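You operate a simulated robot arm through the tools that you are given. There is no shell and no other tool. Be economical: measure what you need, move in short steps, check, and stop when the job is done.

The job below is to be done with a simulated robot arm. You get a single attempt, and the scene is never put back.

TASK
Take the yellow socket cap and leave it on the far end of the green bench. Then take the blue bottle and put it on the cable coil on a card core. Then take the green sensor box and put it on the shelf of the roll table. Then take the square ring light and put it on the blue cover plate. Then take the silver motor and put it on top of the blue lamp. Then put the clamp with the blue knob on top of the orange sensor box. Then take the teal wedge and leave it on top of the narrow brown carton. Then fetch the blue controller and set it on the shelf of the roll table. Then put the white foam nest on the shelf of the square table. Then put the green-capped tube on the top of the packing bench away on the top of the blue table. Then open the upper grey drawer, put the black tub in the inside of the upper grey drawer, then shut the drawer. Then open the upper right drawer. Do these in the order given. Set down upright: yellow socket cap, blue bottle, green sensor box, silver motor, teal wedge, blue controller.

It is judged by the outcome, as a careful person would: the job done as asked, and still so three seconds after it is handed in. It fails if anything else is knocked over, pushed out of place, dropped, spilled or broken. Lids that push on must go on centred and level and be pressed home; caps that screw on are set level and turned clockwise until they are tight.

THE ROBOT
A 6-joint arm with a two-finger parallel gripper on a trunk, on a base that drives. Base frame: it is fixed to the floor where the robot stands at the start and does not move with it; the origin is under the middle of the robot, x ahead of it, y to its left, z up; the surface under the hand at the start is at about z = 920. Lengths are in mm, angles in degrees, forces in N, time in s.
With the tool pointing down near the work surface it reaches from about 340 to 880 mm from the robot's upright axis, wherever it stands. Its first joint turns from -115.0 to 115.0 degrees. Places, roughly: black tub (8x8x8 cm) [-3600, -1400, 300]; blue bottle (7x7x17 cm) [1300, 400, 800]; blue controller (8x6x8 cm) [-5300, -1500, 900]; blue cover plate (16x12x1 cm) [1600, 1200, 700]; blue lamp (6x6x8 cm) [-5300, -2100, 900]; cable coil on a card core (8x8x3 cm) [1200, 500, 800]; clamp with the blue knob (5x5x4 cm) [-5300, -3300, 900]; far end of the green bench [1500, 900, 700]; green sensor box [1500, 750, 750]; green-capped tube (3x3x9 cm) [-5400, -1200, 900]; inside of the upper grey drawer [-5100, -200, 600]; narrow brown carton (15x9x7 cm) [-5400, -3200, 900]; orange sensor box [-5000, -3750, 1000]; shelf of the roll table [-3100, 1700, 300]; shelf of the square table [-3300, -3600, 300]; silver motor (5x5x8 cm) [-5500, -2500, 900]; square ring light (8x8x3 cm) [1600, 900, 800]; teal wedge (6x4x5 cm) [-5400, -3400, 900]; top of the blue table [-2200, -1500, 800]; upper grey drawer [-5100, -200, 700]; upper right drawer [-4200, -5500, 700]; white foam nest (14x12x5 cm) [-5000, -1500, 900]; yellow socket cap (4x4x5 cm) [700, 0, 1000]. Payload 3.43 kg.
The tool frame sits at the grasp point between the pads (the TCP): z along the fingers, y along the line on which they close. The tips reach 34 mm beyond it. Largest opening 128 mm; finger width 24, thickness 12; the body of the gripper, 48 by 130 mm, starts 96 mm behind the TCP.
Orientation is that of the tool frame in the base frame, as a unit quaternion [x, y, z, w]. With the fingers straight down and closing along the base's y, the tool's x points along the base's -x, its y along +y and its z along -z.

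THE INTERFACE
- The arm moves only by the tool move_arm. Its argument "motion" is a list that holds one entry, the list of rows, each a list of 6 numbers: the shift along the tool's x, y, z in units of 250 mm (1.0 is 250 mm), then the turn, a rotation vector about the tool's x, y, z in units of 180 degrees (1.0 is 180 degrees). In form: [[[x, y, z, rx, ry, rz], ...]]. A call has 1 to 10 rows; each row is the pose to reach, as a shift and turn from the pose commanded when the call began, along the tool's axes at that moment. "fingers" is the opening in per cent of the stroke, from 0 (shut) to 100 (fully open), set as the call begins (left out, the last holds). A call with a number of a shift or a turn outside -1 to 1 is refused whole. Each row takes 0.2 s and may step no farther than 50 mm and 8.6 degrees from the row before; otherwise, or with a gripper value out of range, the whole call is refused. A pose out of reach is approached as far as the arm can. The call stops where the force on the tool passes 40 N (or 10 N more than at its start, if that is more) or the arm is blocked; 0.2 s more then pass. Each finger travels about 108 mm/s and halts on what it meets, pressing with about 36 N; the grip force reading is that of the motor and also rises with nothing between the fingers. The clock runs only during rows and for 0.2 s after the last one: add rows that repeat a pose to give the fingers time. The reply holds the time, the measured pose of the TCP, the force on the tool along the base axes, the opening and the grip force, in the units named above and with some noise, with the torque about the TCP (base axes, N m) and any sound that the robot's microphone picked up.
- Cameras (640 x 400 px; columns grow to the right, rows downward): "scene" is now at [50.6, 190.9, 1322.8]; the picture's right is [-0.01, -1.00, 0.00], its down [-0.31, 0.00, -0.95] and it looks along [0.95, -0.01, -0.31] (base axes); focal length 255 px, centre (320, 200). "wrist" rides on the gripper at [76, -11, -160] in the tool frame; the picture's right is [0.15, 0.99, 0.00], its down [-0.88, 0.13, -0.46] and it looks along [-0.45, 0.07, 0.89] (tool axes); focal length 234 px, centre (320, 200). There is no depth. A picture from a camera that has moved, and an enlarged one, comes with that camera's place and axes in the base frame and with its lens. The place of the scene camera against the robot may be out by one fixed shift of up to 18 mm in any direction.
- get_image(camera): a new picture of that camera. The clock stands still meanwhile.
- raise_lower(by): slides the trunk up (or, below 0, down) by that many mm; the arm and the scene camera ride with it, the base frame stays. It gives what a move gives, with no picture.
- drive_base(legs): drives the robot by 1 to 6 legs, each [ahead, turn to the left] in mm and degrees, along the robot's own axes; the way and the turn of a leg run together, so that a leg with both is an arc; at most 1500 mm and 180 degrees a leg. The arm and the cameras ride along, it lands a little off, and it stops where it bumps. It gives what a move gives.
- pan_tilt(pan, tilt): turns the head with the scene camera to pan (to the left, within 103 degrees either way) and tilt (down, from -29 to 69), counted from straight ahead of the robot. It gives what a move gives.
- zoom(camera, box): a new picture of the part [left, top, right, bottom] of that camera's present view, enlarged. The clock stands still meanwhile.
- close_job(): hands the job in; it is judged then, once.

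Go step by step. Nothing tells you exact positions but the pictures and the camera data: compare them with the known pose of the tool, close in by small moves and look again before you grip or let go. The budget is 577 turns and 360 pictures, counting those below and the enlarged ones. Unless the task says otherwise, let go and move clear before handing in.

The tools are called after "Call:" as a command line: name --argument value ..., lists and objects as JSON in quotes. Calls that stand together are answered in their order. move_arm: Moves the arm, as the interface text tells. Its arguments: {"type":"object","properties":{"motion":{"type":"array","items":{"type":"array","items":{"type":"array","items":{"type":"number"}}}},"fingers":{"type":"number"}},"required":["motion"]} The other tools are called the same way: raise_lower (by) slides the trunk up or down; drive_base (legs) drives the base; pan_tilt (pan, tilt) turns the head that bears the scene camera; get_image (camera) takes a picture; zoom (camera, box) takes an enlarged picture of a part of a camera's view; close_job () hands the job in.

At the start:

```text
clock: 0.0
tcp_pos: [467.7, 113.0, 1196.5]
ee_rot: [0.0, 1.0, 0.0, 0.0]
force: [-0.1, -0.4, 0.2]
moment: [0.01, -0.02, 0.02]
gripper_width: 128.1
gripper_force: 0.0
trunk travel left (down, up): [-550.0, 240.0]
robot x, y, heading: [-1.7, -1.3, 0.1]
head pan, tilt: [-0.6, 17.9]
```

scene: 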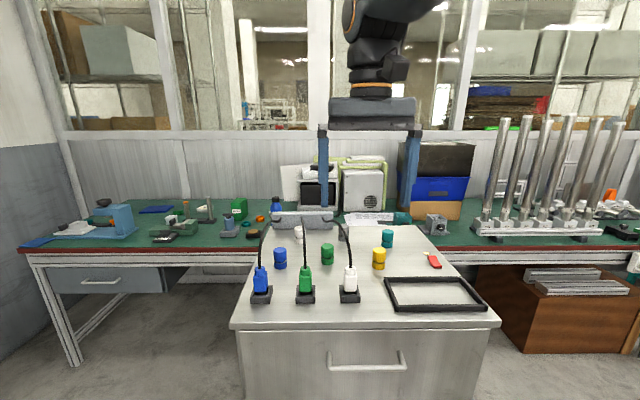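
wrist: 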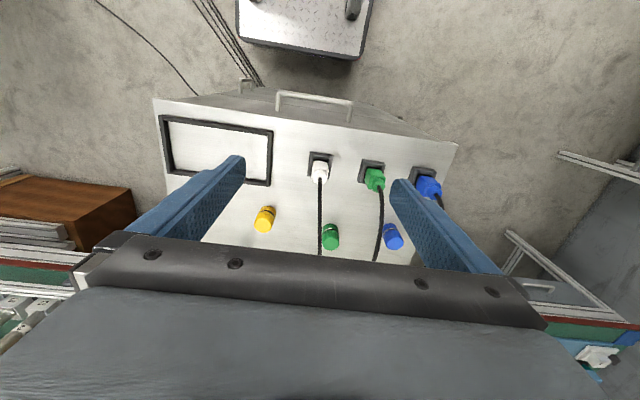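

I see a steel cabinet with the yellow cap near (665, 22, 945), and the green bench behind it. I'll look closer at both.

Call:
zoom --camera "scene" --box '[20, 180, 300, 340]'

Call:
zoom --camera "scene" --box '[220, 180, 500, 340]'

```text
2.29 times, centred on (160, 260) of scene
camera zoom: at [50.6, 190.9, 1322.8], right [-0.01, -1.0, 0.0], down [-0.31, 0.0, -0.95], along [0.95, -0.01, -0.31], focal length 583 px, centre (686, 63)
```

zoom: 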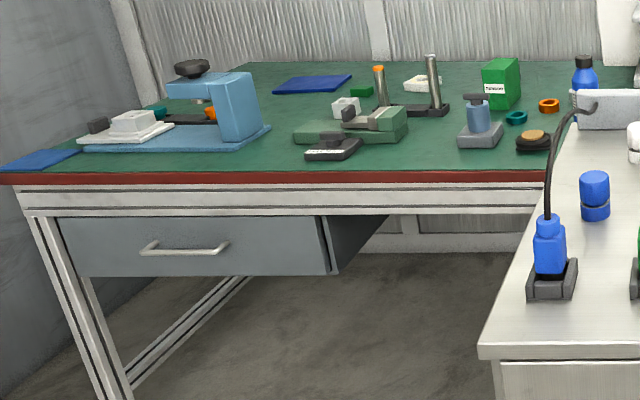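

```text
2.29 times, centred on (360, 260) of scene
camera zoom: at [50.6, 190.9, 1322.8], right [-0.01, -1.0, 0.0], down [-0.31, 0.0, -0.95], along [0.95, -0.01, -0.31], focal length 583 px, centre (229, 63)
```

zoom: 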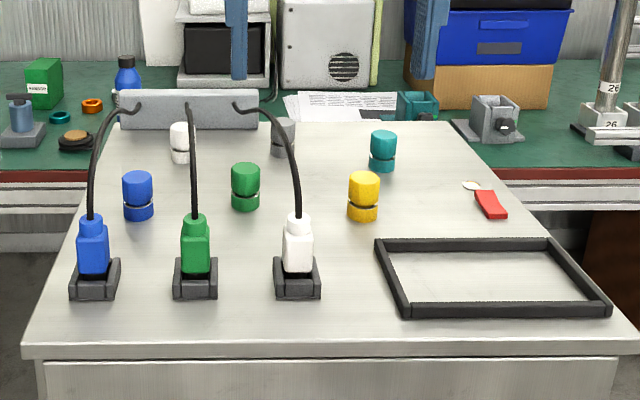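

The yellow cap is at about (663, 22). I'll move above it with the hand still pointing down, then look with the wrist camera.

Call:
move_arm --motion '[[[-0.16, -0.073, 0.08, 0, 0, 0], [-0.32, -0.146, 0.16, 0, 0, 0], [-0.48, -0.22, 0.24, 0, 0, 0], [-0.63, -0.29, 0.32, 0, 0, 0], [-0.78, -0.364, 0.4, 0, 0, 0], [-0.78, -0.364, 0.56, 0, 0, 0]]]' --fingers 70

Call:
get_image --camera "wrist"

Call:
get_image --camera "scene"

```text
clock: 1.4
tcp_pos: [662.5, 20.1, 1054.7]
ee_rot: [0.0, 1.0, 0.0, 0.001]
force: [-0.1, -1.1, -0.2]
moment: [0.0, -0.05, 0.04]
gripper_width: 89.4
gripper_force: 0.0
trunk travel left (down, up): [-550.0, 240.0]
robot x, y, heading: [-0.9, -0.2, 0.0]
head pan, tilt: [-0.6, 17.9]
```

```text
355 pictures are left
camera wrist: at [585.9, 9.1, 1214.5], right [-0.15, 0.99, 0.0], down [0.88, 0.13, 0.46], along [0.45, 0.07, -0.89], focal length 234 px, centre (320, 200)
```

wrist: 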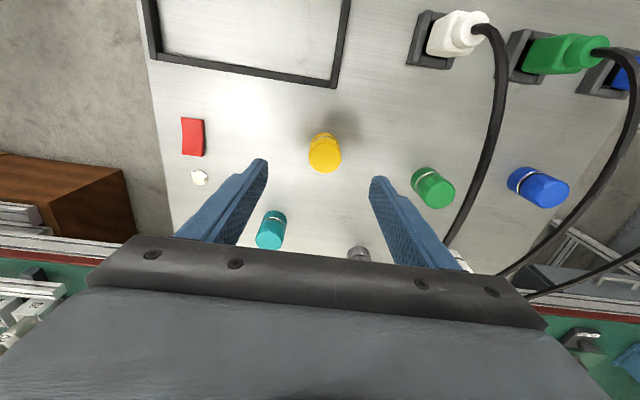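

```text
354 pictures are left
camera scene: at [50.4, 190.8, 1322.8], right [-0.01, -1.0, 0.0], down [-0.31, 0.0, -0.95], along [0.95, -0.01, -0.31], focal length 255 px, centre (320, 200)
```

scene: 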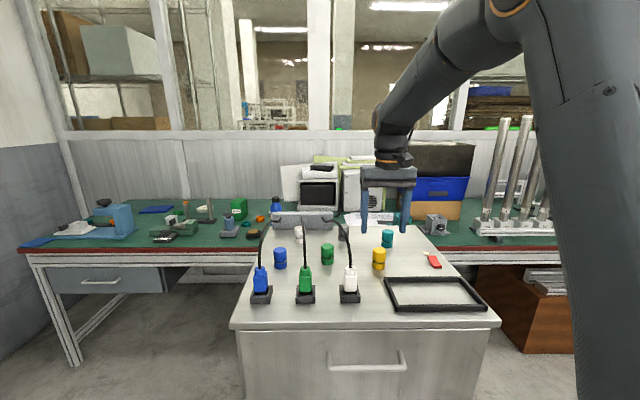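

The cap is at about (660, 27), almost under the fingers. I'll descend to it.

Call:
move_arm --motion '[[[0.01, 0.028, 0.15, 0, 0, 0], [0.01, 0.028, 0.28, 0, 0, 0], [0.01, 0.028, 0.37, 0, 0, 0]]]'

Call:
get_image --camera "wrist"

Call:
zoom --camera "scene" --box '[320, 180, 460, 300]'

```text
clock: 2.2
tcp_pos: [658.6, 27.6, 965.3]
ee_rot: [0.001, 1.0, 0.0, 0.001]
force: [0.3, 0.2, -0.3]
moment: [0.01, -0.01, 0.0]
gripper_width: 89.5
gripper_force: 0.0
trunk travel left (down, up): [-550.0, 240.0]
robot x, y, heading: [0.1, 0.7, 0.0]
head pan, tilt: [-0.6, 17.9]
```

```text
353 pictures are left
camera wrist: at [583.4, 15.8, 1124.0], right [-0.15, 0.99, 0.0], down [0.88, 0.13, 0.46], along [0.45, 0.07, -0.89], focal length 234 px, centre (320, 200)
```

wrist: 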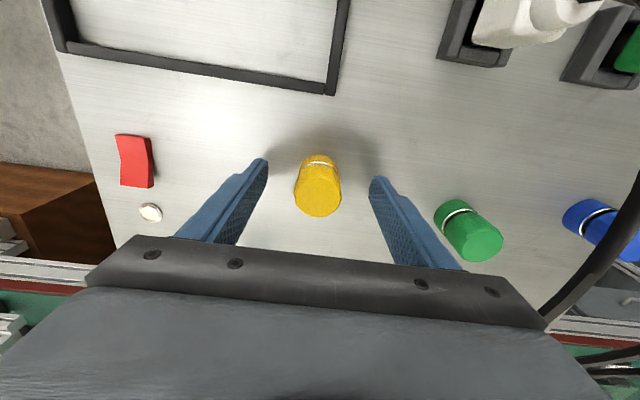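

```text
3.33 times, centred on (390, 240) of scene
camera zoom: at [50.4, 190.9, 1322.8], right [-0.01, -1.0, 0.0], down [-0.31, 0.0, -0.95], along [0.95, -0.01, -0.31], focal length 851 px, centre (87, 67)
```

zoom: 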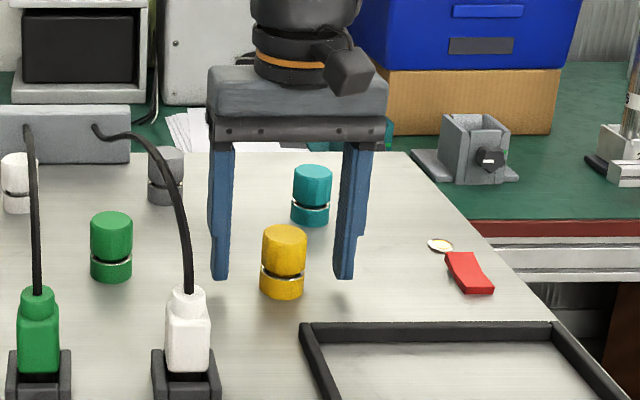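

The cap sits between the fingers and is well centred. I'll lower a little, grip it and lift.

Call:
move_arm --motion '[[[0, 0, 0.03, 0, 0, 0], [0, 0, 0.03, 0, 0, 0], [0, 0, 0.03, 0, 0, 0], [0, 0, 0.03, 0, 0, 0]]]' --fingers 15

Call:
move_arm --motion '[[[0, 0, -0.1, 0, 0, 0], [0, 0, -0.25, 0, 0, 0], [0, 0, -0.45, 0, 0, 0], [0, 0, -0.6, 0, 0, 0]]]'

Call:
get_image --camera "wrist"

Call:
get_image --camera "scene"

```text
clock: 3.2
tcp_pos: [660.2, 27.4, 957.0]
ee_rot: [-0.001, 1.0, 0.0, 0.0]
force: [-1.9, -9.8, 0.3]
moment: [-0.21, -0.1, -0.05]
gripper_width: 34.8
gripper_force: 35.5
trunk travel left (down, up): [-550.0, 240.0]
robot x, y, heading: [0.5, -0.4, -0.1]
head pan, tilt: [-0.6, 17.9]
```

```text
clock: 4.2
tcp_pos: [657.8, 28.3, 1107.8]
ee_rot: [0.001, 1.0, 0.0, 0.0]
force: [0.6, -0.5, -0.1]
moment: [0.0, -0.02, 0.01]
gripper_width: 34.0
gripper_force: 35.8
trunk travel left (down, up): [-550.0, 240.0]
robot x, y, heading: [-0.4, 1.5, -0.1]
head pan, tilt: [-0.6, 17.9]
```

```text
351 pictures are left
camera wrist: at [582.4, 15.2, 1267.3], right [-0.15, 0.99, 0.0], down [0.88, 0.13, 0.46], along [0.45, 0.07, -0.89], focal length 234 px, centre (320, 200)
```

wrist: 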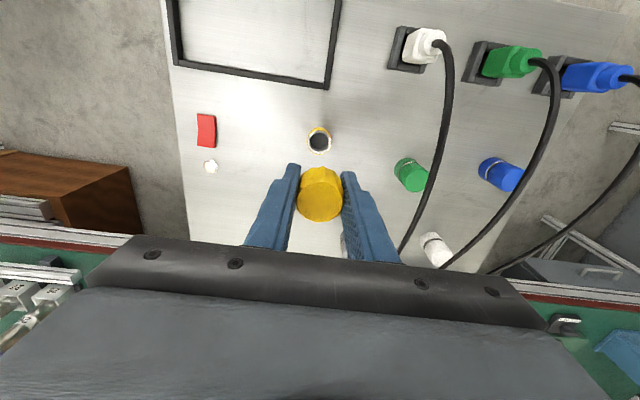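

```text
350 pictures are left
camera scene: at [50.8, 190.8, 1322.8], right [-0.01, -1.0, 0.0], down [-0.31, 0.0, -0.95], along [0.95, -0.01, -0.31], focal length 255 px, centre (320, 200)
```

scene: 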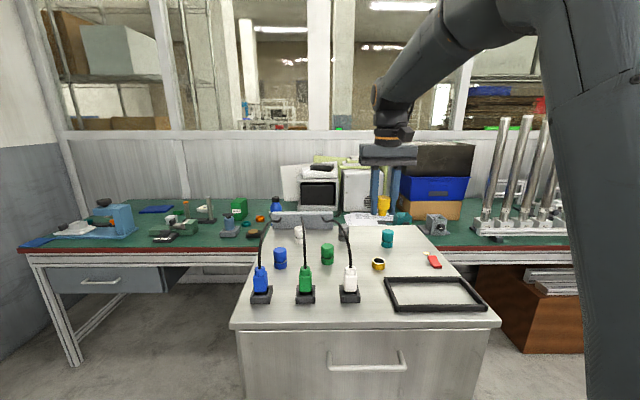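

The cap came off its socket and is in the grip. Next I'll raise the trunk, pull the arm in and look left before driving round the cabinet.

Call:
move_arm --motion '[[[0.18, 0, -0.1, 0, 0, 0], [0.36, 0, -0.2, 0, 0, 0], [0.54, -0.05, -0.3, 0, 0, 0], [0.72, -0.1, -0.35, 0, 0, 0], [0.86, -0.12, -0.4, 0, 0, 0]]]'

Call:
zoom --camera "wrist" --box '[240, 130, 400, 260]'

Call:
pan_tilt --pan 80 --tilt 25

Call:
get_image --camera "scene"

```text
refused: row 1 steps farther than a row can; nothing moved
```

```text
3.08 times, centred on (320, 195) of wrist
camera zoom: at [582.4, 15.2, 1267.3], right [-0.15, 0.99, 0.0], down [0.88, 0.13, 0.46], along [0.45, 0.07, -0.89], focal length 720 px, centre (320, 215)
```

zoom: 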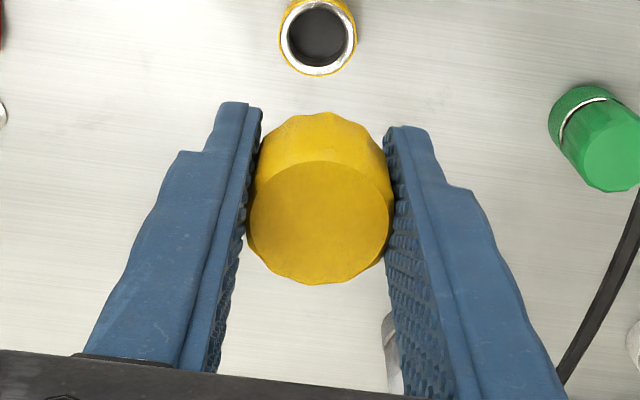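

```text
clock: 5.7
tcp_pos: [657.6, 27.5, 1106.4]
ee_rot: [-0.001, 1.0, 0.0, 0.0]
force: [0.6, 0.8, 1.5]
moment: [0.03, 0.0, 0.01]
gripper_width: 34.2
gripper_force: 36.2
trunk travel left (down, up): [-550.0, 240.0]
robot x, y, heading: [-0.6, 1.0, 0.0]
head pan, tilt: [80.0, 25.0]
```

```text
348 pictures are left
camera scene: at [-26.7, 282.5, 1311.3], right [0.98, -0.17, 0.0], down [-0.07, -0.42, -0.91], along [0.16, 0.89, -0.42], focal length 255 px, centre (320, 200)
```

scene: 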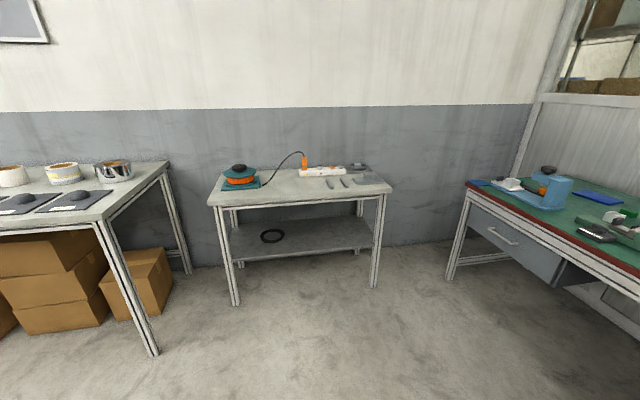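

The way left is clear up to about y = 1550. I'll pull the arm in, then drive round.

Call:
move_arm --motion '[[[0.15, 0, -0.1, 0, 0, 0], [0.3, 0, -0.2, 0, 0, 0], [0.45, -0.03, -0.3, 0, 0, 0], [0.6, -0.06, -0.4, 0, 0, 0], [0.75, -0.08, -0.45, 0, 0, 0], [0.88, -0.1, -0.5, 0, 0, 0]]]'

Call:
drive_base --legs '[[-100, 0], [0, 90], [900, 0]]'

Call:
pan_tilt --pan -90 --tilt 20

Call:
get_image --camera "scene"

```text
clock: 7.1
tcp_pos: [439.7, 3.1, 1230.6]
ee_rot: [0.0, 1.0, 0.0, 0.0]
force: [0.7, -0.8, -0.2]
moment: [0.0, 0.06, 0.01]
gripper_width: 34.1
gripper_force: 35.9
trunk travel left (down, up): [-550.0, 240.0]
robot x, y, heading: [0.4, 1.2, 0.0]
head pan, tilt: [80.0, 25.0]
```

```text
clock: 16.4
tcp_pos: [-126.8, 1330.2, 1229.4]
ee_rot: [0.713, -0.701, 0.0, 0.0]
force: [-0.6, 0.8, -1.5]
moment: [0.03, -0.01, 0.03]
gripper_width: 34.0
gripper_force: 35.9
trunk travel left (down, up): [-550.0, 240.0]
robot x, y, heading: [-116.7, 889.7, 91.1]
head pan, tilt: [80.0, 25.0]
```

```text
clock: 19.0
tcp_pos: [-126.3, 1329.9, 1229.5]
ee_rot: [0.714, -0.7, 0.0, 0.0]
force: [-0.1, -1.1, -0.4]
moment: [-0.01, -0.01, -0.02]
gripper_width: 34.1
gripper_force: 35.9
trunk travel left (down, up): [-550.0, 240.0]
robot x, y, heading: [-119.7, 890.3, 91.4]
head pan, tilt: [-90.0, 20.0]
```

```text
347 pictures are left
camera scene: at [-211.4, 838.0, 1319.4], right [0.02, -1.0, 0.0], down [-0.34, -0.01, -0.94], along [0.94, 0.02, -0.34], focal length 255 px, centre (320, 200)
```

scene: 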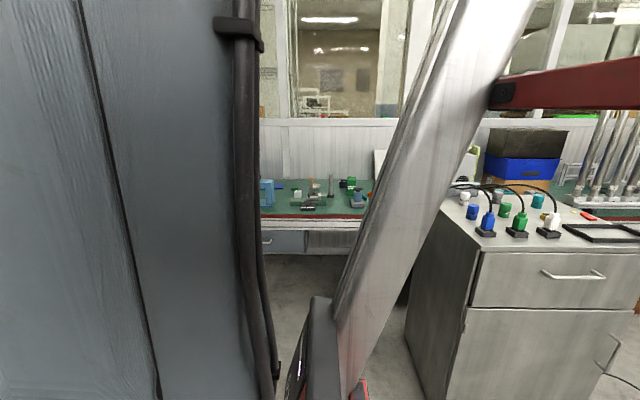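

The floor ahead is clear, so I'll turn right and drive up to the bench.

Call:
drive_base --legs '[[0, -91.4], [800, 0]]'

Call:
pan_tilt --pan 0 --tilt 35

Call:
get_image --camera "scene"

Call:
get_image --camera "wrist"

```text
clock: 27.2
tcp_pos: [1120.9, 865.6, 1230.1]
ee_rot: [0.01, 1.0, 0.001, 0.0]
force: [0.2, 0.5, -0.7]
moment: [0.0, 0.0, 0.0]
gripper_width: 33.9
gripper_force: 36.2
trunk travel left (down, up): [-550.0, 240.0]
robot x, y, heading: [681.3, 871.0, -1.5]
head pan, tilt: [-90.0, 20.0]
```

```text
clock: 28.9
tcp_pos: [1120.4, 864.8, 1230.4]
ee_rot: [0.009, 1.0, 0.0, 0.0]
force: [-0.1, 0.6, -0.6]
moment: [0.01, -0.02, -0.01]
gripper_width: 34.2
gripper_force: 35.9
trunk travel left (down, up): [-550.0, 240.0]
robot x, y, heading: [679.6, 870.6, -1.3]
head pan, tilt: [0.0, 35.0]
```

```text
346 pictures are left
camera scene: at [730.6, 1063.3, 1295.5], right [-0.02, -1.0, 0.0], down [-0.57, 0.01, -0.82], along [0.82, -0.02, -0.57], focal length 255 px, centre (320, 200)
```

scene: 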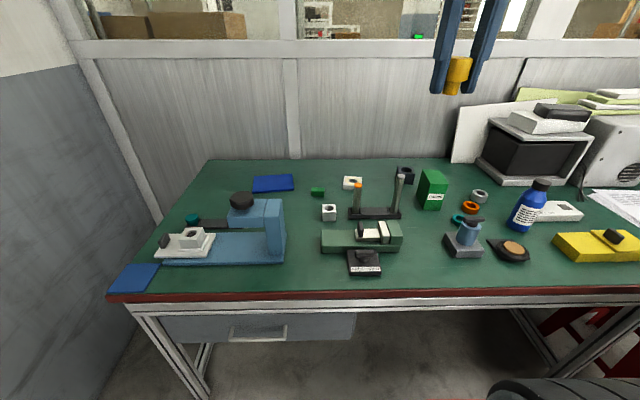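

```text
345 pictures are left
camera wrist: at [1045.0, 855.3, 1389.8], right [-0.13, 0.99, 0.0], down [0.88, 0.11, 0.46], along [0.45, 0.06, -0.89], focal length 234 px, centre (320, 200)
```

wrist: 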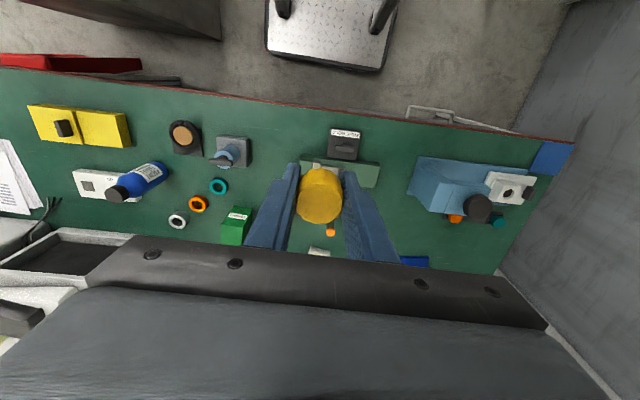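

I see the whole far part of the bench. I'll look closer to choose a clear spot for the cap.

Call:
zoom --camera "scene" --box '[140, 150, 460, 300]'

Call:
zoom --camera "scene" --box '[380, 130, 640, 290]'

```text
2.00 times, centred on (300, 225) of scene
camera zoom: at [730.6, 1063.3, 1295.5], right [-0.02, -1.0, 0.0], down [-0.57, 0.01, -0.82], along [0.82, -0.02, -0.57], focal length 510 px, centre (360, 150)
```

zoom: 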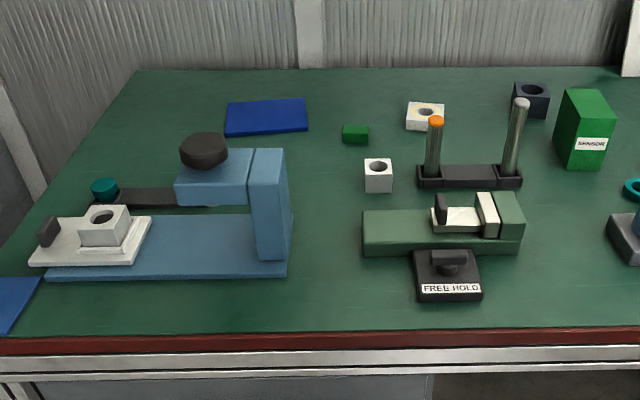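

```text
2.46 times, centred on (510, 210) of scene
camera zoom: at [730.6, 1063.3, 1295.5], right [-0.02, -1.0, 0.0], down [-0.57, 0.01, -0.82], along [0.82, -0.02, -0.57], focal length 628 px, centre (-148, 175)
```

zoom: 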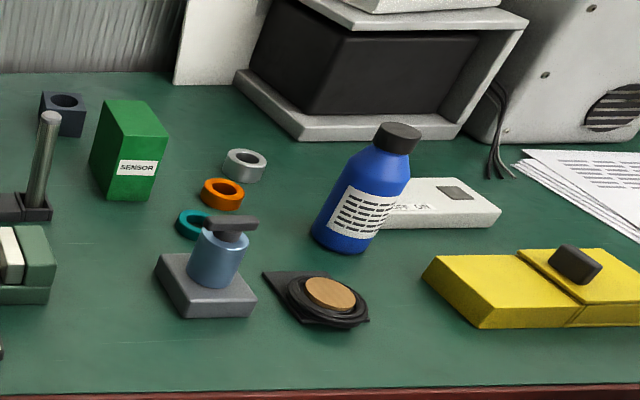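

The clear spot is near (1460, 1095), between the vise, the white cube and the blue plate. I'll lower the trunk and reach there.

Call:
raise_lower --by -150

Call:
move_arm --motion '[[[-0.16, 0.11, 0, 0, 0, 0], [-0.32, 0.22, 0, 0, 0, 0], [-0.48, 0.33, 0, 0, 0, 0], [-0.64, 0.44, 0, 0, 0, 0], [-0.8, 0.55, 0, 0, 0, 0], [-0.95, 0.66, 0, 0, 0, 0]]]'

Call:
move_arm --motion '[[[-0.16, 0.11, 0.05, 0, 0, 0], [-0.27, 0.22, 0.15, 0, 0, 0], [-0.39, 0.284, 0.25, 0, 0, 0]]]'

Call:
get_image --camera "wrist"

Call:
get_image --camera "scene"

```text
clock: 30.6
tcp_pos: [1120.3, 867.3, 1080.4]
ee_rot: [0.01, 1.0, 0.0, 0.0]
force: [0.5, 0.3, 0.3]
moment: [0.05, 0.0, 0.03]
gripper_width: 34.0
gripper_force: 36.0
trunk travel left (down, up): [-400.0, 390.0]
robot x, y, heading: [680.1, 872.5, -1.1]
head pan, tilt: [0.0, 35.0]
```

```text
clock: 32.0
tcp_pos: [1361.9, 1027.6, 1081.0]
ee_rot: [0.011, 1.0, 0.0, 0.001]
force: [-0.3, -0.4, -0.1]
moment: [0.04, -0.04, 0.04]
gripper_width: 33.7
gripper_force: 36.1
trunk travel left (down, up): [-400.0, 390.0]
robot x, y, heading: [680.6, 870.4, -1.1]
head pan, tilt: [0.0, 35.0]
```

```text
refused: row 1 steps farther than a row can; nothing moved
```

```text
342 pictures are left
camera wrist: at [1284.9, 1016.3, 1240.5], right [-0.13, 0.99, 0.0], down [0.88, 0.11, 0.46], along [0.45, 0.06, -0.89], focal length 234 px, centre (320, 200)
```

wrist: 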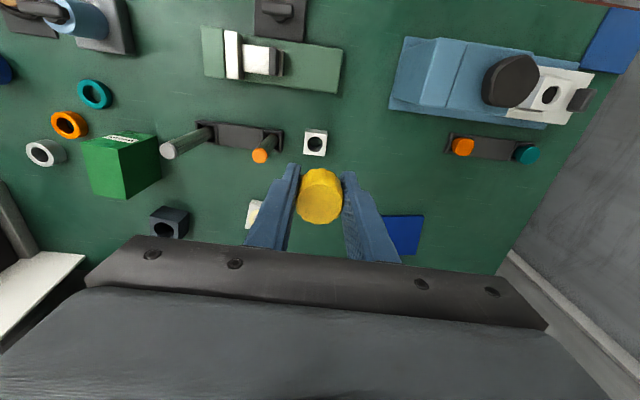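

```text
341 pictures are left
camera scene: at [771.9, 1062.3, 1145.6], right [-0.02, -1.0, 0.0], down [-0.57, 0.01, -0.82], along [0.82, -0.02, -0.57], focal length 255 px, centre (320, 200)
```

scene: 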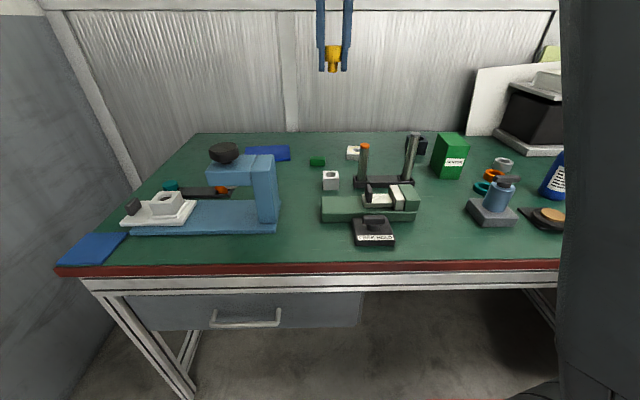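

The hand is over the bench near the white cube. I'll check how far the cap hangs below the fingers.

Call:
zoom --camera "scene" --box '[290, 20, 380, 90]'

Call:
move_arm --motion '[[[-0.15, 0.08, 0.0, 0, 0, 0], [-0.27, 0.16, 0.1, 0, 0, 0], [-0.39, 0.265, 0.2, 0, 0, 0], [-0.39, 0.265, 0.4, 0, 0, 0], [-0.39, 0.265, 0.6, 0, 0, 0], [-0.39, 0.265, 0.8, 0, 0, 0]]]'

Call:
get_image --camera "wrist"

Call:
get_image --camera "scene"

```text
5.71 times, centred on (335, 55) of scene
camera zoom: at [771.9, 1062.3, 1145.6], right [-0.02, -1.0, 0.0], down [-0.57, 0.01, -0.82], along [0.82, -0.02, -0.57], focal length 1458 px, centre (234, 1029)
```

zoom: 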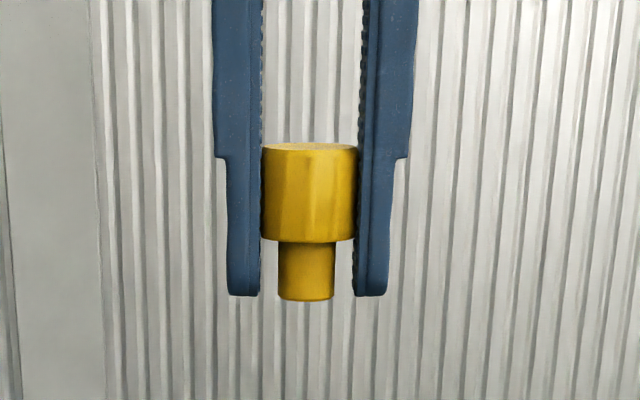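

```text
clock: 33.4
tcp_pos: [1457.5, 1090.0, 878.0]
ee_rot: [0.011, 1.0, -0.001, 0.001]
force: [-0.7, 0.7, -0.4]
moment: [0.05, -0.05, 0.02]
gripper_width: 33.9
gripper_force: 35.8
trunk travel left (down, up): [-400.0, 390.0]
robot x, y, heading: [682.1, 875.1, -1.2]
head pan, tilt: [0.0, 35.0]
```

```text
339 pictures are left
camera wrist: at [1381.5, 1079.3, 1037.9], right [-0.13, 0.99, 0.0], down [0.88, 0.11, 0.46], along [0.45, 0.06, -0.89], focal length 234 px, centre (320, 200)
```

wrist: 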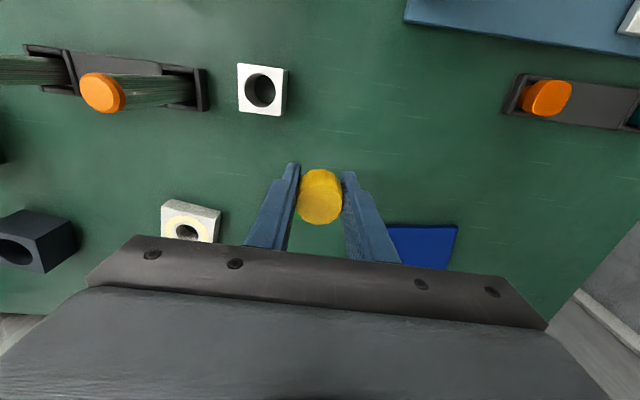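

```text
338 pictures are left
camera scene: at [772.2, 1062.5, 1145.5], right [-0.02, -1.0, 0.0], down [-0.57, 0.01, -0.82], along [0.82, -0.02, -0.57], focal length 255 px, centre (320, 200)
```

scene: 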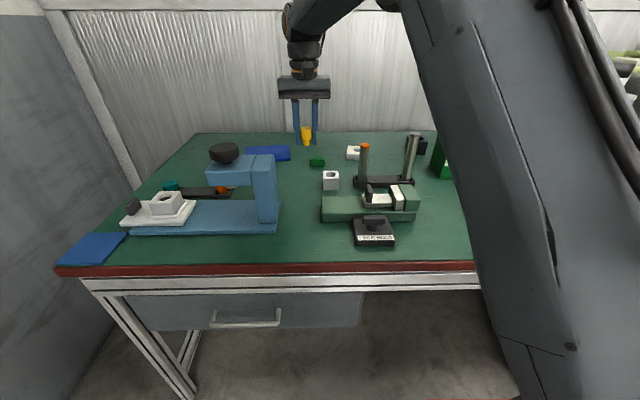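

The cap's stem reaches about 36 mm below the TCP, and the spot below is clear. I'll lower gently until it touches.

Call:
move_arm --motion '[[[0, 0, 0.12, 0, 0, 0], [0, 0, 0.22, 0, 0, 0], [0, 0, 0.26, 0, 0, 0], [0, 0, 0.272, 0, 0, 0], [0, 0, 0.284, 0, 0, 0], [0, 0, 0.296, 0, 0, 0], [0, 0, 0.308, 0, 0, 0], [0, 0, 0.32, 0, 0, 0]]]'

Call:
zoom --camera "scene" --box '[240, 100, 380, 190]'

```text
clock: 35.2
tcp_pos: [1461.7, 1091.4, 799.5]
ee_rot: [0.011, 1.0, 0.0, -0.001]
force: [-0.1, -0.3, -0.2]
moment: [0.01, 0.01, -0.02]
gripper_width: 34.0
gripper_force: 36.0
trunk travel left (down, up): [-400.0, 390.0]
robot x, y, heading: [684.3, 871.8, -1.3]
head pan, tilt: [0.0, 35.0]
```

```text
4.44 times, centred on (310, 145) of scene
camera zoom: at [772.4, 1062.6, 1145.5], right [-0.02, -1.0, 0.0], down [-0.57, 0.01, -0.82], along [0.82, -0.02, -0.57], focal length 1134 px, centre (364, 444)
```

zoom: 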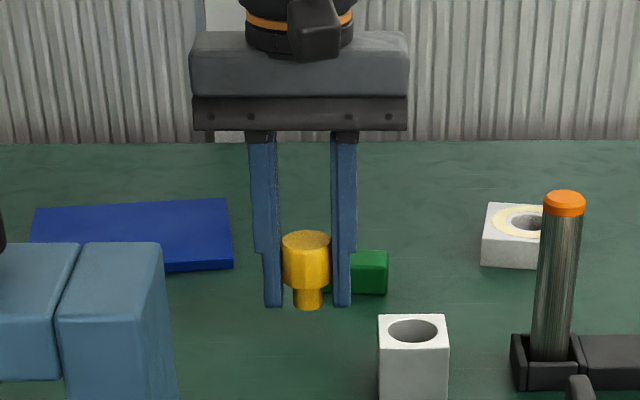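

There is no contact yet, so I'll keep lowering in small steps.

Call:
move_arm --motion '[[[0, 0, 0.012, 0, 0, 0], [0, 0, 0.024, 0, 0, 0], [0, 0, 0.036, 0, 0, 0], [0, 0, 0.048, 0, 0, 0], [0, 0, 0.06, 0, 0, 0], [0, 0, 0.072, 0, 0, 0], [0, 0, 0.084, 0, 0, 0], [0, 0, 0.096, 0, 0, 0]]]'

Call:
zoom --camera "scene" --box '[240, 100, 380, 190]'

```text
clock: 37.0
tcp_pos: [1461.1, 1090.2, 776.7]
ee_rot: [0.011, 1.0, 0.0, 0.0]
force: [0.5, -0.5, -1.0]
moment: [-0.04, 0.03, 0.02]
gripper_width: 34.0
gripper_force: 35.4
trunk travel left (down, up): [-400.0, 390.0]
robot x, y, heading: [680.9, 873.8, -1.0]
head pan, tilt: [0.0, 35.0]
```

```text
4.44 times, centred on (310, 145) of scene
camera zoom: at [772.4, 1062.6, 1145.5], right [-0.02, -1.0, 0.0], down [-0.57, 0.01, -0.82], along [0.82, -0.02, -0.57], focal length 1134 px, centre (364, 444)
```

zoom: 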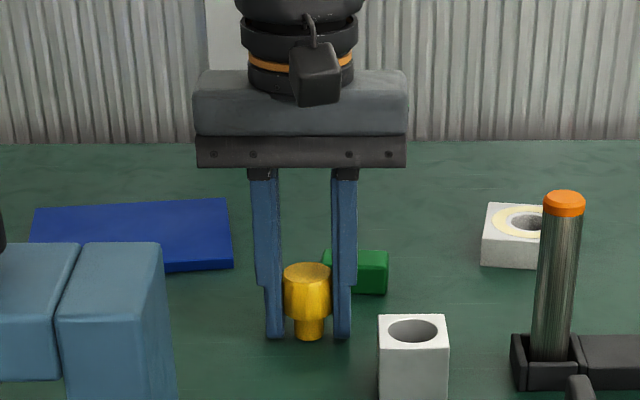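

Still no contact, so the bench is lower than I estimated. I'll continue down.

Call:
move_arm --motion '[[[0, 0, 0.012, 0, 0, 0], [0, 0, 0.024, 0, 0, 0], [0, 0, 0.036, 0, 0, 0], [0, 0, 0.048, 0, 0, 0], [0, 0, 0.06, 0, 0, 0], [0, 0, 0.072, 0, 0, 0], [0, 0, 0.084, 0, 0, 0], [0, 0, 0.096, 0, 0, 0]]]'

Call:
zoom --camera "scene" --box '[240, 100, 380, 190]'

```text
clock: 37.8
tcp_pos: [1461.8, 1090.4, 773.7]
ee_rot: [0.011, 1.0, 0.001, 0.003]
force: [-9.7, -1.1, 14.4]
moment: [-0.03, 0.32, 0.03]
gripper_width: 33.8
gripper_force: 35.7
trunk travel left (down, up): [-400.0, 390.0]
robot x, y, heading: [681.9, 870.7, -1.2]
head pan, tilt: [0.0, 35.0]
stopped in row 4: the force on the tool passed its limit at 45 N (the readings are from after the stop); the commanded pose is now the measured one
```

```text
4.44 times, centred on (310, 145) of scene
camera zoom: at [771.5, 1062.3, 1145.5], right [-0.02, -1.0, 0.0], down [-0.57, 0.01, -0.82], along [0.82, -0.02, -0.57], focal length 1134 px, centre (364, 444)
```

zoom: 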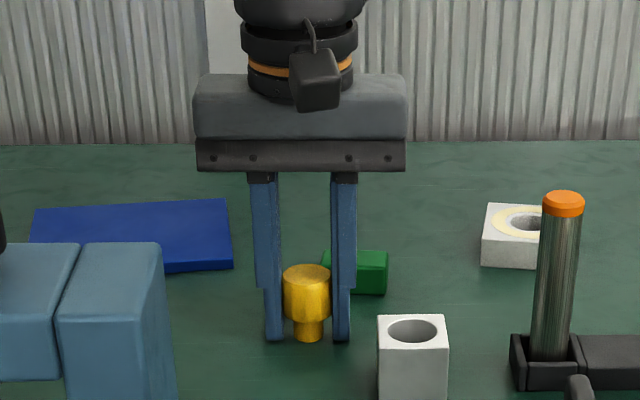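

The cap is standing on the bench at about z = 737. I'll open the fingers a little and rise.

Call:
move_arm --motion '[[[0, 0, -0.004, 0, 0, 0], [0, 0, -0.004, 0, 0, 0], [0, 0, -0.004, 0, 0, 0]]]' --fingers 48

Call:
move_arm --motion '[[[0, 0, -0.1, 0, 0, 0], [0, 0, -0.25, 0, 0, 0], [0, 0, -0.45, 0, 0, 0], [0, 0, -0.65, 0, 0, 0]]]'

Call:
zoom --camera "scene" --box '[240, 100, 380, 190]'

Call:
get_image --camera "wrist"

```text
clock: 38.6
tcp_pos: [1462.7, 1091.7, 772.8]
ee_rot: [0.01, 1.0, 0.001, 0.005]
force: [0.8, 10.4, 12.9]
moment: [-0.07, 0.13, -0.11]
gripper_width: 55.9
gripper_force: 0.1
trunk travel left (down, up): [-400.0, 390.0]
robot x, y, heading: [679.0, 871.9, -1.4]
head pan, tilt: [0.0, 35.0]
```

```text
clock: 39.6
tcp_pos: [1462.6, 1089.1, 934.7]
ee_rot: [0.01, 1.0, 0.001, 0.002]
force: [-0.4, -0.1, -1.2]
moment: [0.0, 0.07, -0.02]
gripper_width: 61.4
gripper_force: 0.1
trunk travel left (down, up): [-400.0, 390.0]
robot x, y, heading: [682.4, 869.0, -1.2]
head pan, tilt: [0.0, 35.0]
```

```text
4.44 times, centred on (310, 145) of scene
camera zoom: at [772.5, 1062.7, 1145.4], right [-0.02, -1.0, 0.0], down [-0.57, 0.01, -0.82], along [0.82, -0.02, -0.57], focal length 1134 px, centre (364, 444)
```

zoom: 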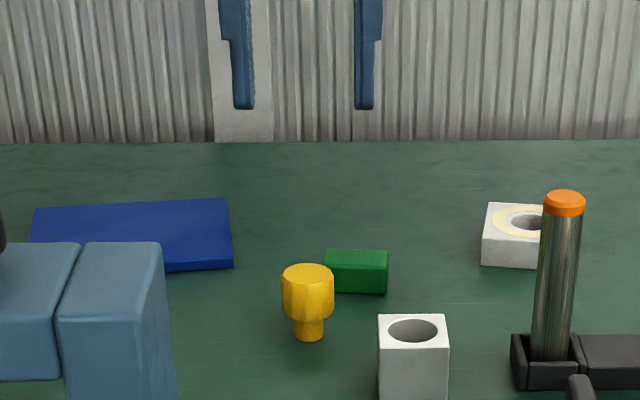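

```text
333 pictures are left
camera wrist: at [1385.1, 1077.8, 1094.6], right [-0.13, 0.99, 0.0], down [0.88, 0.11, 0.46], along [0.46, 0.06, -0.89], focal length 234 px, centre (320, 200)
```

wrist: 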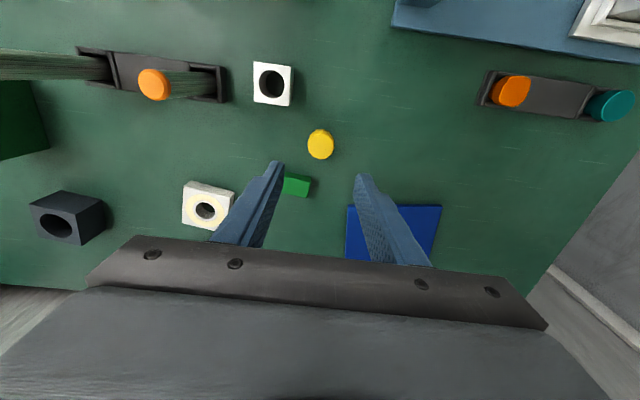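

The cap stands upright. Next is the blue bottle near (1300, 400), so I'll raise the hand and move across above everything.

Call:
move_arm --motion '[[[0.0, 0, -0.19, 0, 0, 0], [0.0, -0.06, -0.37, 0, 0, 0], [0.05, -0.22, -0.45, 0, 0, 0], [0.1, -0.4, -0.5, 0, 0, 0], [0.13, -0.58, -0.5, 0, 0, 0], [0.17, -0.76, -0.5, 0, 0, 0], [0.2, -0.94, -0.5, 0, 0, 0]]]' --fingers 100

Call:
move_arm --motion '[[[0.04, -0.19, 0, 0, 0, 0], [0.08, -0.38, 0, 0, 0, 0], [0.12, -0.57, 0, 0, 0, 0], [0.16, -0.76, 0, 0, 0, 0], [0.2, -0.95, 0, 0, 0, 0]]]'

Call:
move_arm --motion '[[[0.04, -0.17, 0, 0, 0, 0], [0.08, -0.34, 0, 0, 0, 0], [0.12, -0.51, 0, 0, 0, 0], [0.16, -0.68, 0, 0, 0, 0], [0.19, -0.8, 0, 0, 0, 0]]]'

Call:
get_image --camera "wrist"

Call:
pan_tilt --pan -40 --tilt 35

Call:
get_image --camera "scene"

```text
clock: 41.2
tcp_pos: [1402.8, 854.5, 1060.9]
ee_rot: [0.009, 1.0, 0.001, 0.003]
force: [0.3, 0.4, 0.5]
moment: [-0.06, 0.02, 0.0]
gripper_width: 127.9
gripper_force: 0.0
trunk travel left (down, up): [-400.0, 390.0]
robot x, y, heading: [681.0, 875.1, -1.4]
head pan, tilt: [0.0, 35.0]
```

```text
clock: 42.4
tcp_pos: [1349.5, 620.6, 1059.0]
ee_rot: [0.008, 1.0, 0.001, 0.003]
force: [0.1, 0.2, 0.5]
moment: [-0.07, 0.03, 0.0]
gripper_width: 128.0
gripper_force: 0.0
trunk travel left (down, up): [-400.0, 390.0]
robot x, y, heading: [684.4, 874.4, -1.2]
head pan, tilt: [0.0, 35.0]
```

```text
clock: 43.6
tcp_pos: [1298.7, 421.4, 1056.8]
ee_rot: [0.009, 1.0, 0.001, 0.003]
force: [0.6, 0.8, -0.6]
moment: [-0.06, -0.01, 0.0]
gripper_width: 128.3
gripper_force: 0.1
trunk travel left (down, up): [-400.0, 390.0]
robot x, y, heading: [682.3, 871.1, -1.1]
head pan, tilt: [0.0, 35.0]
```

```text
332 pictures are left
camera wrist: at [1221.2, 410.0, 1215.8], right [-0.13, 0.99, 0.0], down [0.88, 0.11, 0.46], along [0.46, 0.06, -0.89], focal length 234 px, centre (320, 200)
```

wrist: 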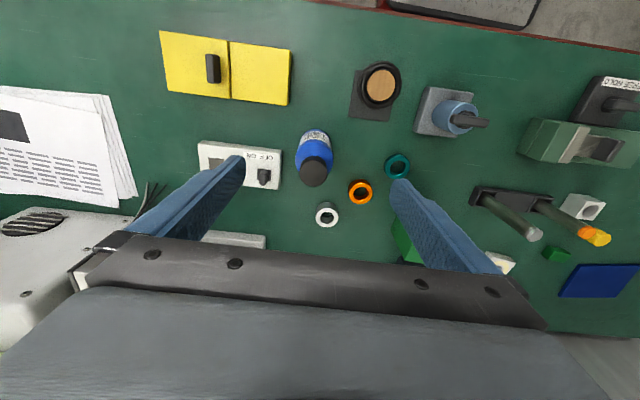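

```text
clock: 44.7
tcp_pos: [1297.0, 421.5, 1057.5]
ee_rot: [0.011, 1.0, 0.002, 0.003]
force: [0.0, -0.1, -1.0]
moment: [0.0, -0.01, -0.02]
gripper_width: 128.2
gripper_force: 0.0
trunk travel left (down, up): [-400.0, 390.0]
robot x, y, heading: [677.8, 873.7, -1.0]
head pan, tilt: [-40.0, 35.0]
```

```text
331 pictures are left
camera scene: at [750.6, 1006.3, 1145.5], right [-0.66, -0.75, 0.0], down [-0.43, 0.38, -0.82], along [0.62, -0.54, -0.57], focal length 255 px, centre (320, 200)
```

scene: 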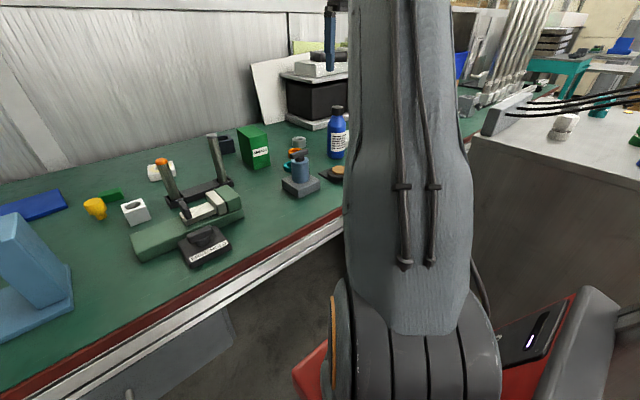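

The bottle is at about (1338, 416) and the coil at about (1217, 514). I'll align above the bottle and check.

Call:
move_arm --motion '[[[-0.165, -0.02, 0.0, 0, 0, 0], [-0.165, -0.02, 0.18, 0, 0, 0], [-0.165, -0.02, 0.36, 0, 0, 0]]]'

Call:
get_image --camera "wrist"

Call:
zoom --camera "scene" --box '[260, 40, 380, 200]'

```text
clock: 45.5
tcp_pos: [1339.9, 414.2, 969.1]
ee_rot: [0.01, 1.0, 0.001, 0.004]
force: [0.9, -0.3, 0.4]
moment: [0.0, -0.01, -0.01]
gripper_width: 128.1
gripper_force: 0.0
trunk travel left (down, up): [-400.0, 390.0]
robot x, y, heading: [679.7, 873.5, -1.2]
head pan, tilt: [-40.0, 35.0]
```

```text
330 pictures are left
camera wrist: at [1262.8, 403.9, 1127.3], right [-0.13, 0.99, 0.0], down [0.88, 0.11, 0.46], along [0.46, 0.06, -0.89], focal length 234 px, centre (320, 200)
```

wrist: 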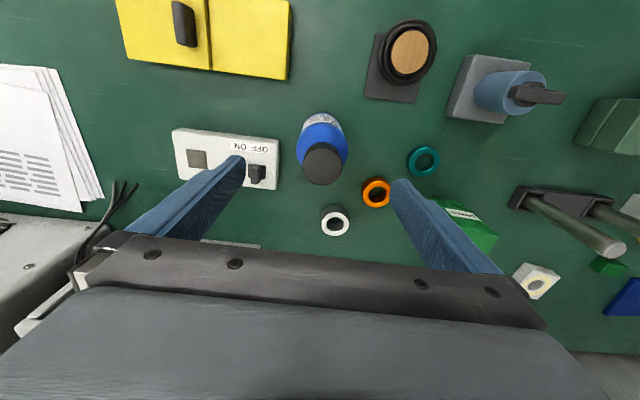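

```text
2.50 times, centred on (320, 120) of scene
camera zoom: at [750.4, 1006.3, 1145.5], right [-0.66, -0.75, 0.0], down [-0.43, 0.38, -0.82], along [0.62, -0.54, -0.57], focal length 638 px, centre (320, 400)
```

zoom: 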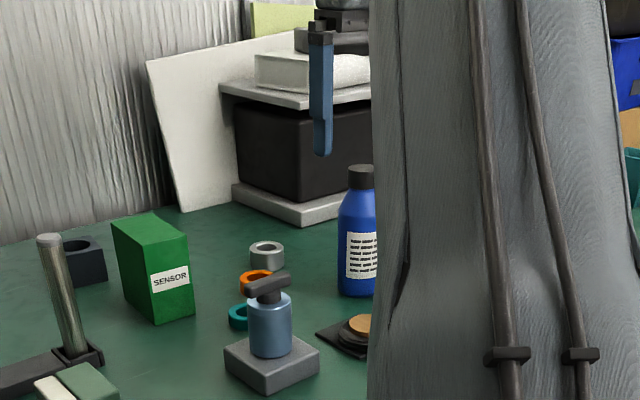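

The fingers are aligned with the bottle. I'll descend and grip the body.

Call:
move_arm --motion '[[[0, 0.01, 0.16, 0, 0, 0], [0, 0.01, 0.32, 0, 0, 0], [0, 0.01, 0.46, 0, 0, 0], [0, 0.01, 0.56, 0, 0, 0]]]'

Call:
get_image --camera "wrist"

Call:
zoom --camera "scene" --box '[260, 40, 380, 200]'

```text
clock: 46.5
tcp_pos: [1339.7, 417.0, 828.3]
ee_rot: [0.01, 1.0, 0.001, 0.003]
force: [-0.9, 1.0, 0.3]
moment: [-0.01, 0.0, 0.0]
gripper_width: 128.2
gripper_force: 0.1
trunk travel left (down, up): [-400.0, 390.0]
robot x, y, heading: [682.6, 870.0, -1.0]
head pan, tilt: [-40.0, 35.0]
```

```text
328 pictures are left
camera wrist: at [1263.5, 406.3, 986.5], right [-0.13, 0.99, 0.0], down [0.88, 0.11, 0.46], along [0.46, 0.06, -0.89], focal length 234 px, centre (320, 200)
```

wrist: 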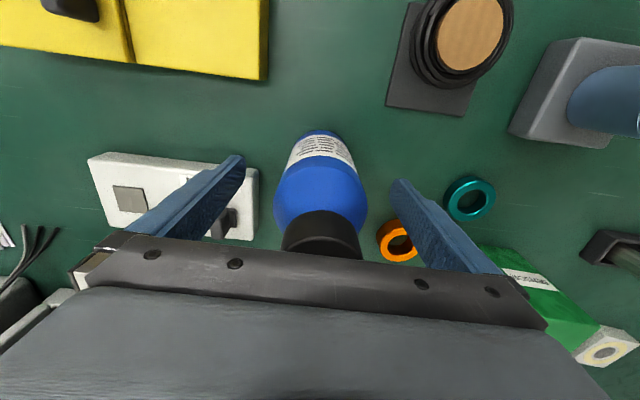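

```text
2.50 times, centred on (320, 120) of scene
camera zoom: at [750.4, 1006.3, 1145.5], right [-0.66, -0.75, 0.0], down [-0.43, 0.38, -0.82], along [0.62, -0.54, -0.57], focal length 638 px, centre (320, 400)
```

zoom: 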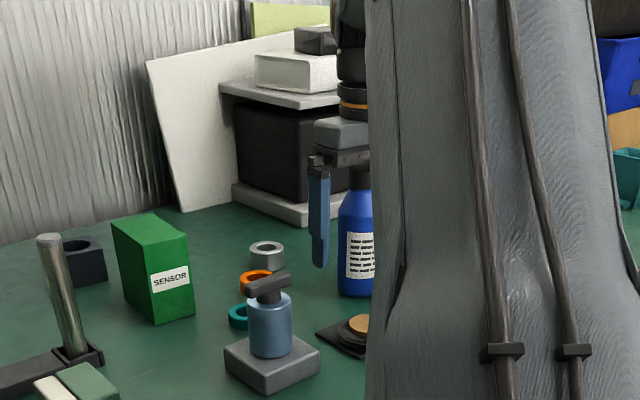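

The bottle sits centred between the fingers, so I'll close on it and lift slightly.

Call:
move_arm --motion '[[[0, 0.0, 0, 0, 0, 0], [0, 0.0, 0, 0, 0, 0], [0, 0.0, 0, 0, 0, 0], [0, 0.0, 0, 0, 0, 0]]]' --fingers 30

Call:
move_arm --motion '[[[0, 0.0, -0.08, 0, 0, 0], [0, 0.0, -0.2, 0, 0, 0], [0, 0.0, -0.36, 0, 0, 0]]]'

Call:
get_image --camera "wrist"

```text
clock: 47.5
tcp_pos: [1340.6, 416.7, 827.0]
ee_rot: [0.01, 1.0, 0.001, 0.004]
force: [0.7, -0.2, -0.4]
moment: [-0.11, -0.02, 0.02]
gripper_width: 61.1
gripper_force: 36.3
trunk travel left (down, up): [-400.0, 390.0]
robot x, y, heading: [680.8, 870.7, -1.3]
head pan, tilt: [-40.0, 35.0]
```

```text
clock: 48.3
tcp_pos: [1339.7, 417.5, 916.7]
ee_rot: [0.01, 1.0, 0.002, 0.002]
force: [0.5, -0.3, -4.8]
moment: [0.03, 0.04, -0.01]
gripper_width: 61.1
gripper_force: 35.9
trunk travel left (down, up): [-400.0, 390.0]
robot x, y, heading: [676.7, 868.5, -1.1]
head pan, tilt: [-40.0, 35.0]
```

```text
326 pictures are left
camera wrist: at [1263.1, 406.0, 1075.4], right [-0.13, 0.99, 0.0], down [0.88, 0.11, 0.46], along [0.46, 0.06, -0.89], focal length 234 px, centre (320, 200)
```

wrist: 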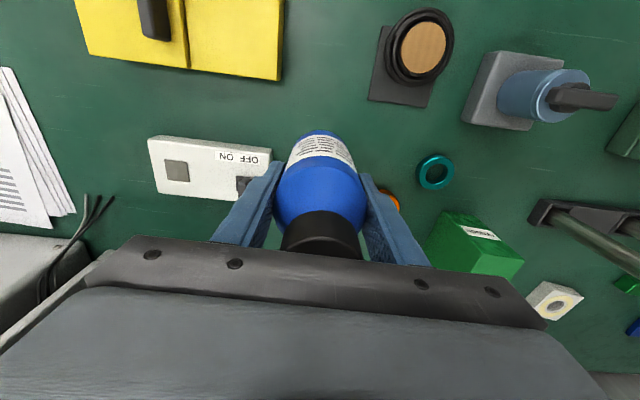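

The bottle is held with its bottom 90 mm below the TCP. I'll move it above the coil at (1218, 515).

Call:
move_arm --motion '[[[0.12, 0.09, 0, 0, 0, 0], [0.25, 0.19, 0, 0, 0, 0], [0.37, 0.285, 0, 0, 0, 0], [0.496, 0.382, 0, 0, 0, 0], [0.496, 0.382, 0.1, 0, 0, 0]]]'

Call:
get_image --camera "wrist"

Call:
get_image --camera "scene"

```text
clock: 49.5
tcp_pos: [1217.2, 515.4, 890.4]
ee_rot: [0.01, 1.0, 0.0, 0.003]
force: [0.3, -0.4, -3.8]
moment: [0.01, -0.01, -0.01]
gripper_width: 61.0
gripper_force: 36.1
trunk travel left (down, up): [-400.0, 390.0]
robot x, y, heading: [679.7, 873.0, -1.4]
head pan, tilt: [-40.0, 35.0]
```

```text
325 pictures are left
camera wrist: at [1139.7, 504.2, 1048.9], right [-0.13, 0.99, 0.0], down [0.88, 0.11, 0.46], along [0.46, 0.06, -0.89], focal length 234 px, centre (320, 200)
```

wrist: 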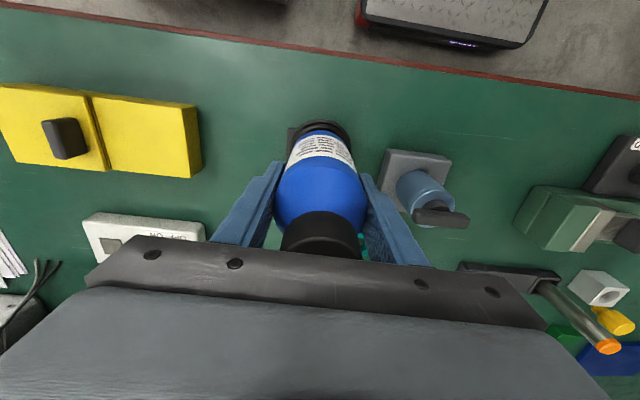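

```text
324 pictures are left
camera scene: at [750.6, 1006.2, 1145.5], right [-0.66, -0.75, 0.0], down [-0.43, 0.38, -0.82], along [0.62, -0.54, -0.57], focal length 255 px, centre (320, 200)
```

scene: 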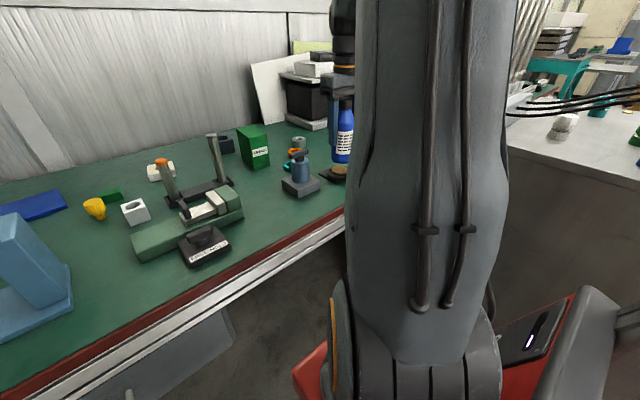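

I'll zoom in to check the bottle against the coil.

Call:
zoom --camera "wrist" --box '[250, 90, 390, 200]'

Call:
zoom --camera "scene" --box '[280, 80, 370, 210]'

```text
3.64 times, centred on (320, 145) of wrist
camera zoom: at [1139.7, 504.2, 1048.9], right [-0.13, 0.99, 0.0], down [0.88, 0.11, 0.46], along [0.46, 0.06, -0.89], focal length 852 px, centre (320, 400)
```

zoom: 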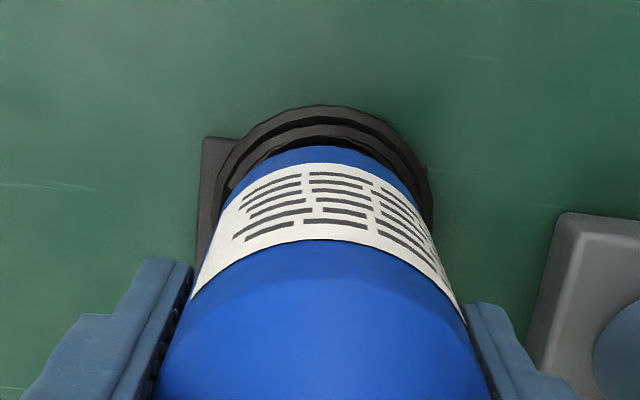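

```text
3.08 times, centred on (325, 145) of scene
camera zoom: at [750.6, 1006.2, 1145.5], right [-0.66, -0.75, 0.0], down [-0.43, 0.38, -0.82], along [0.62, -0.54, -0.57], focal length 785 px, centre (305, 369)
```

zoom: 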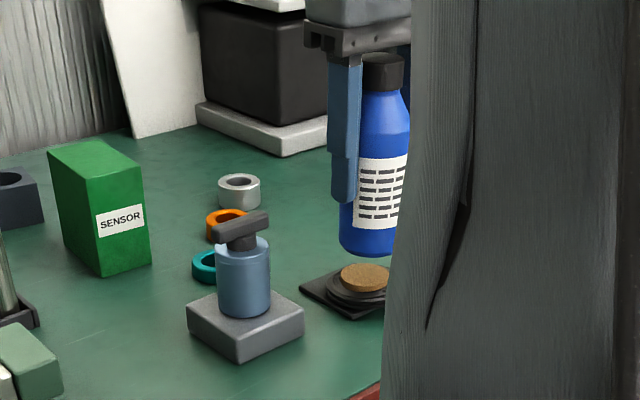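

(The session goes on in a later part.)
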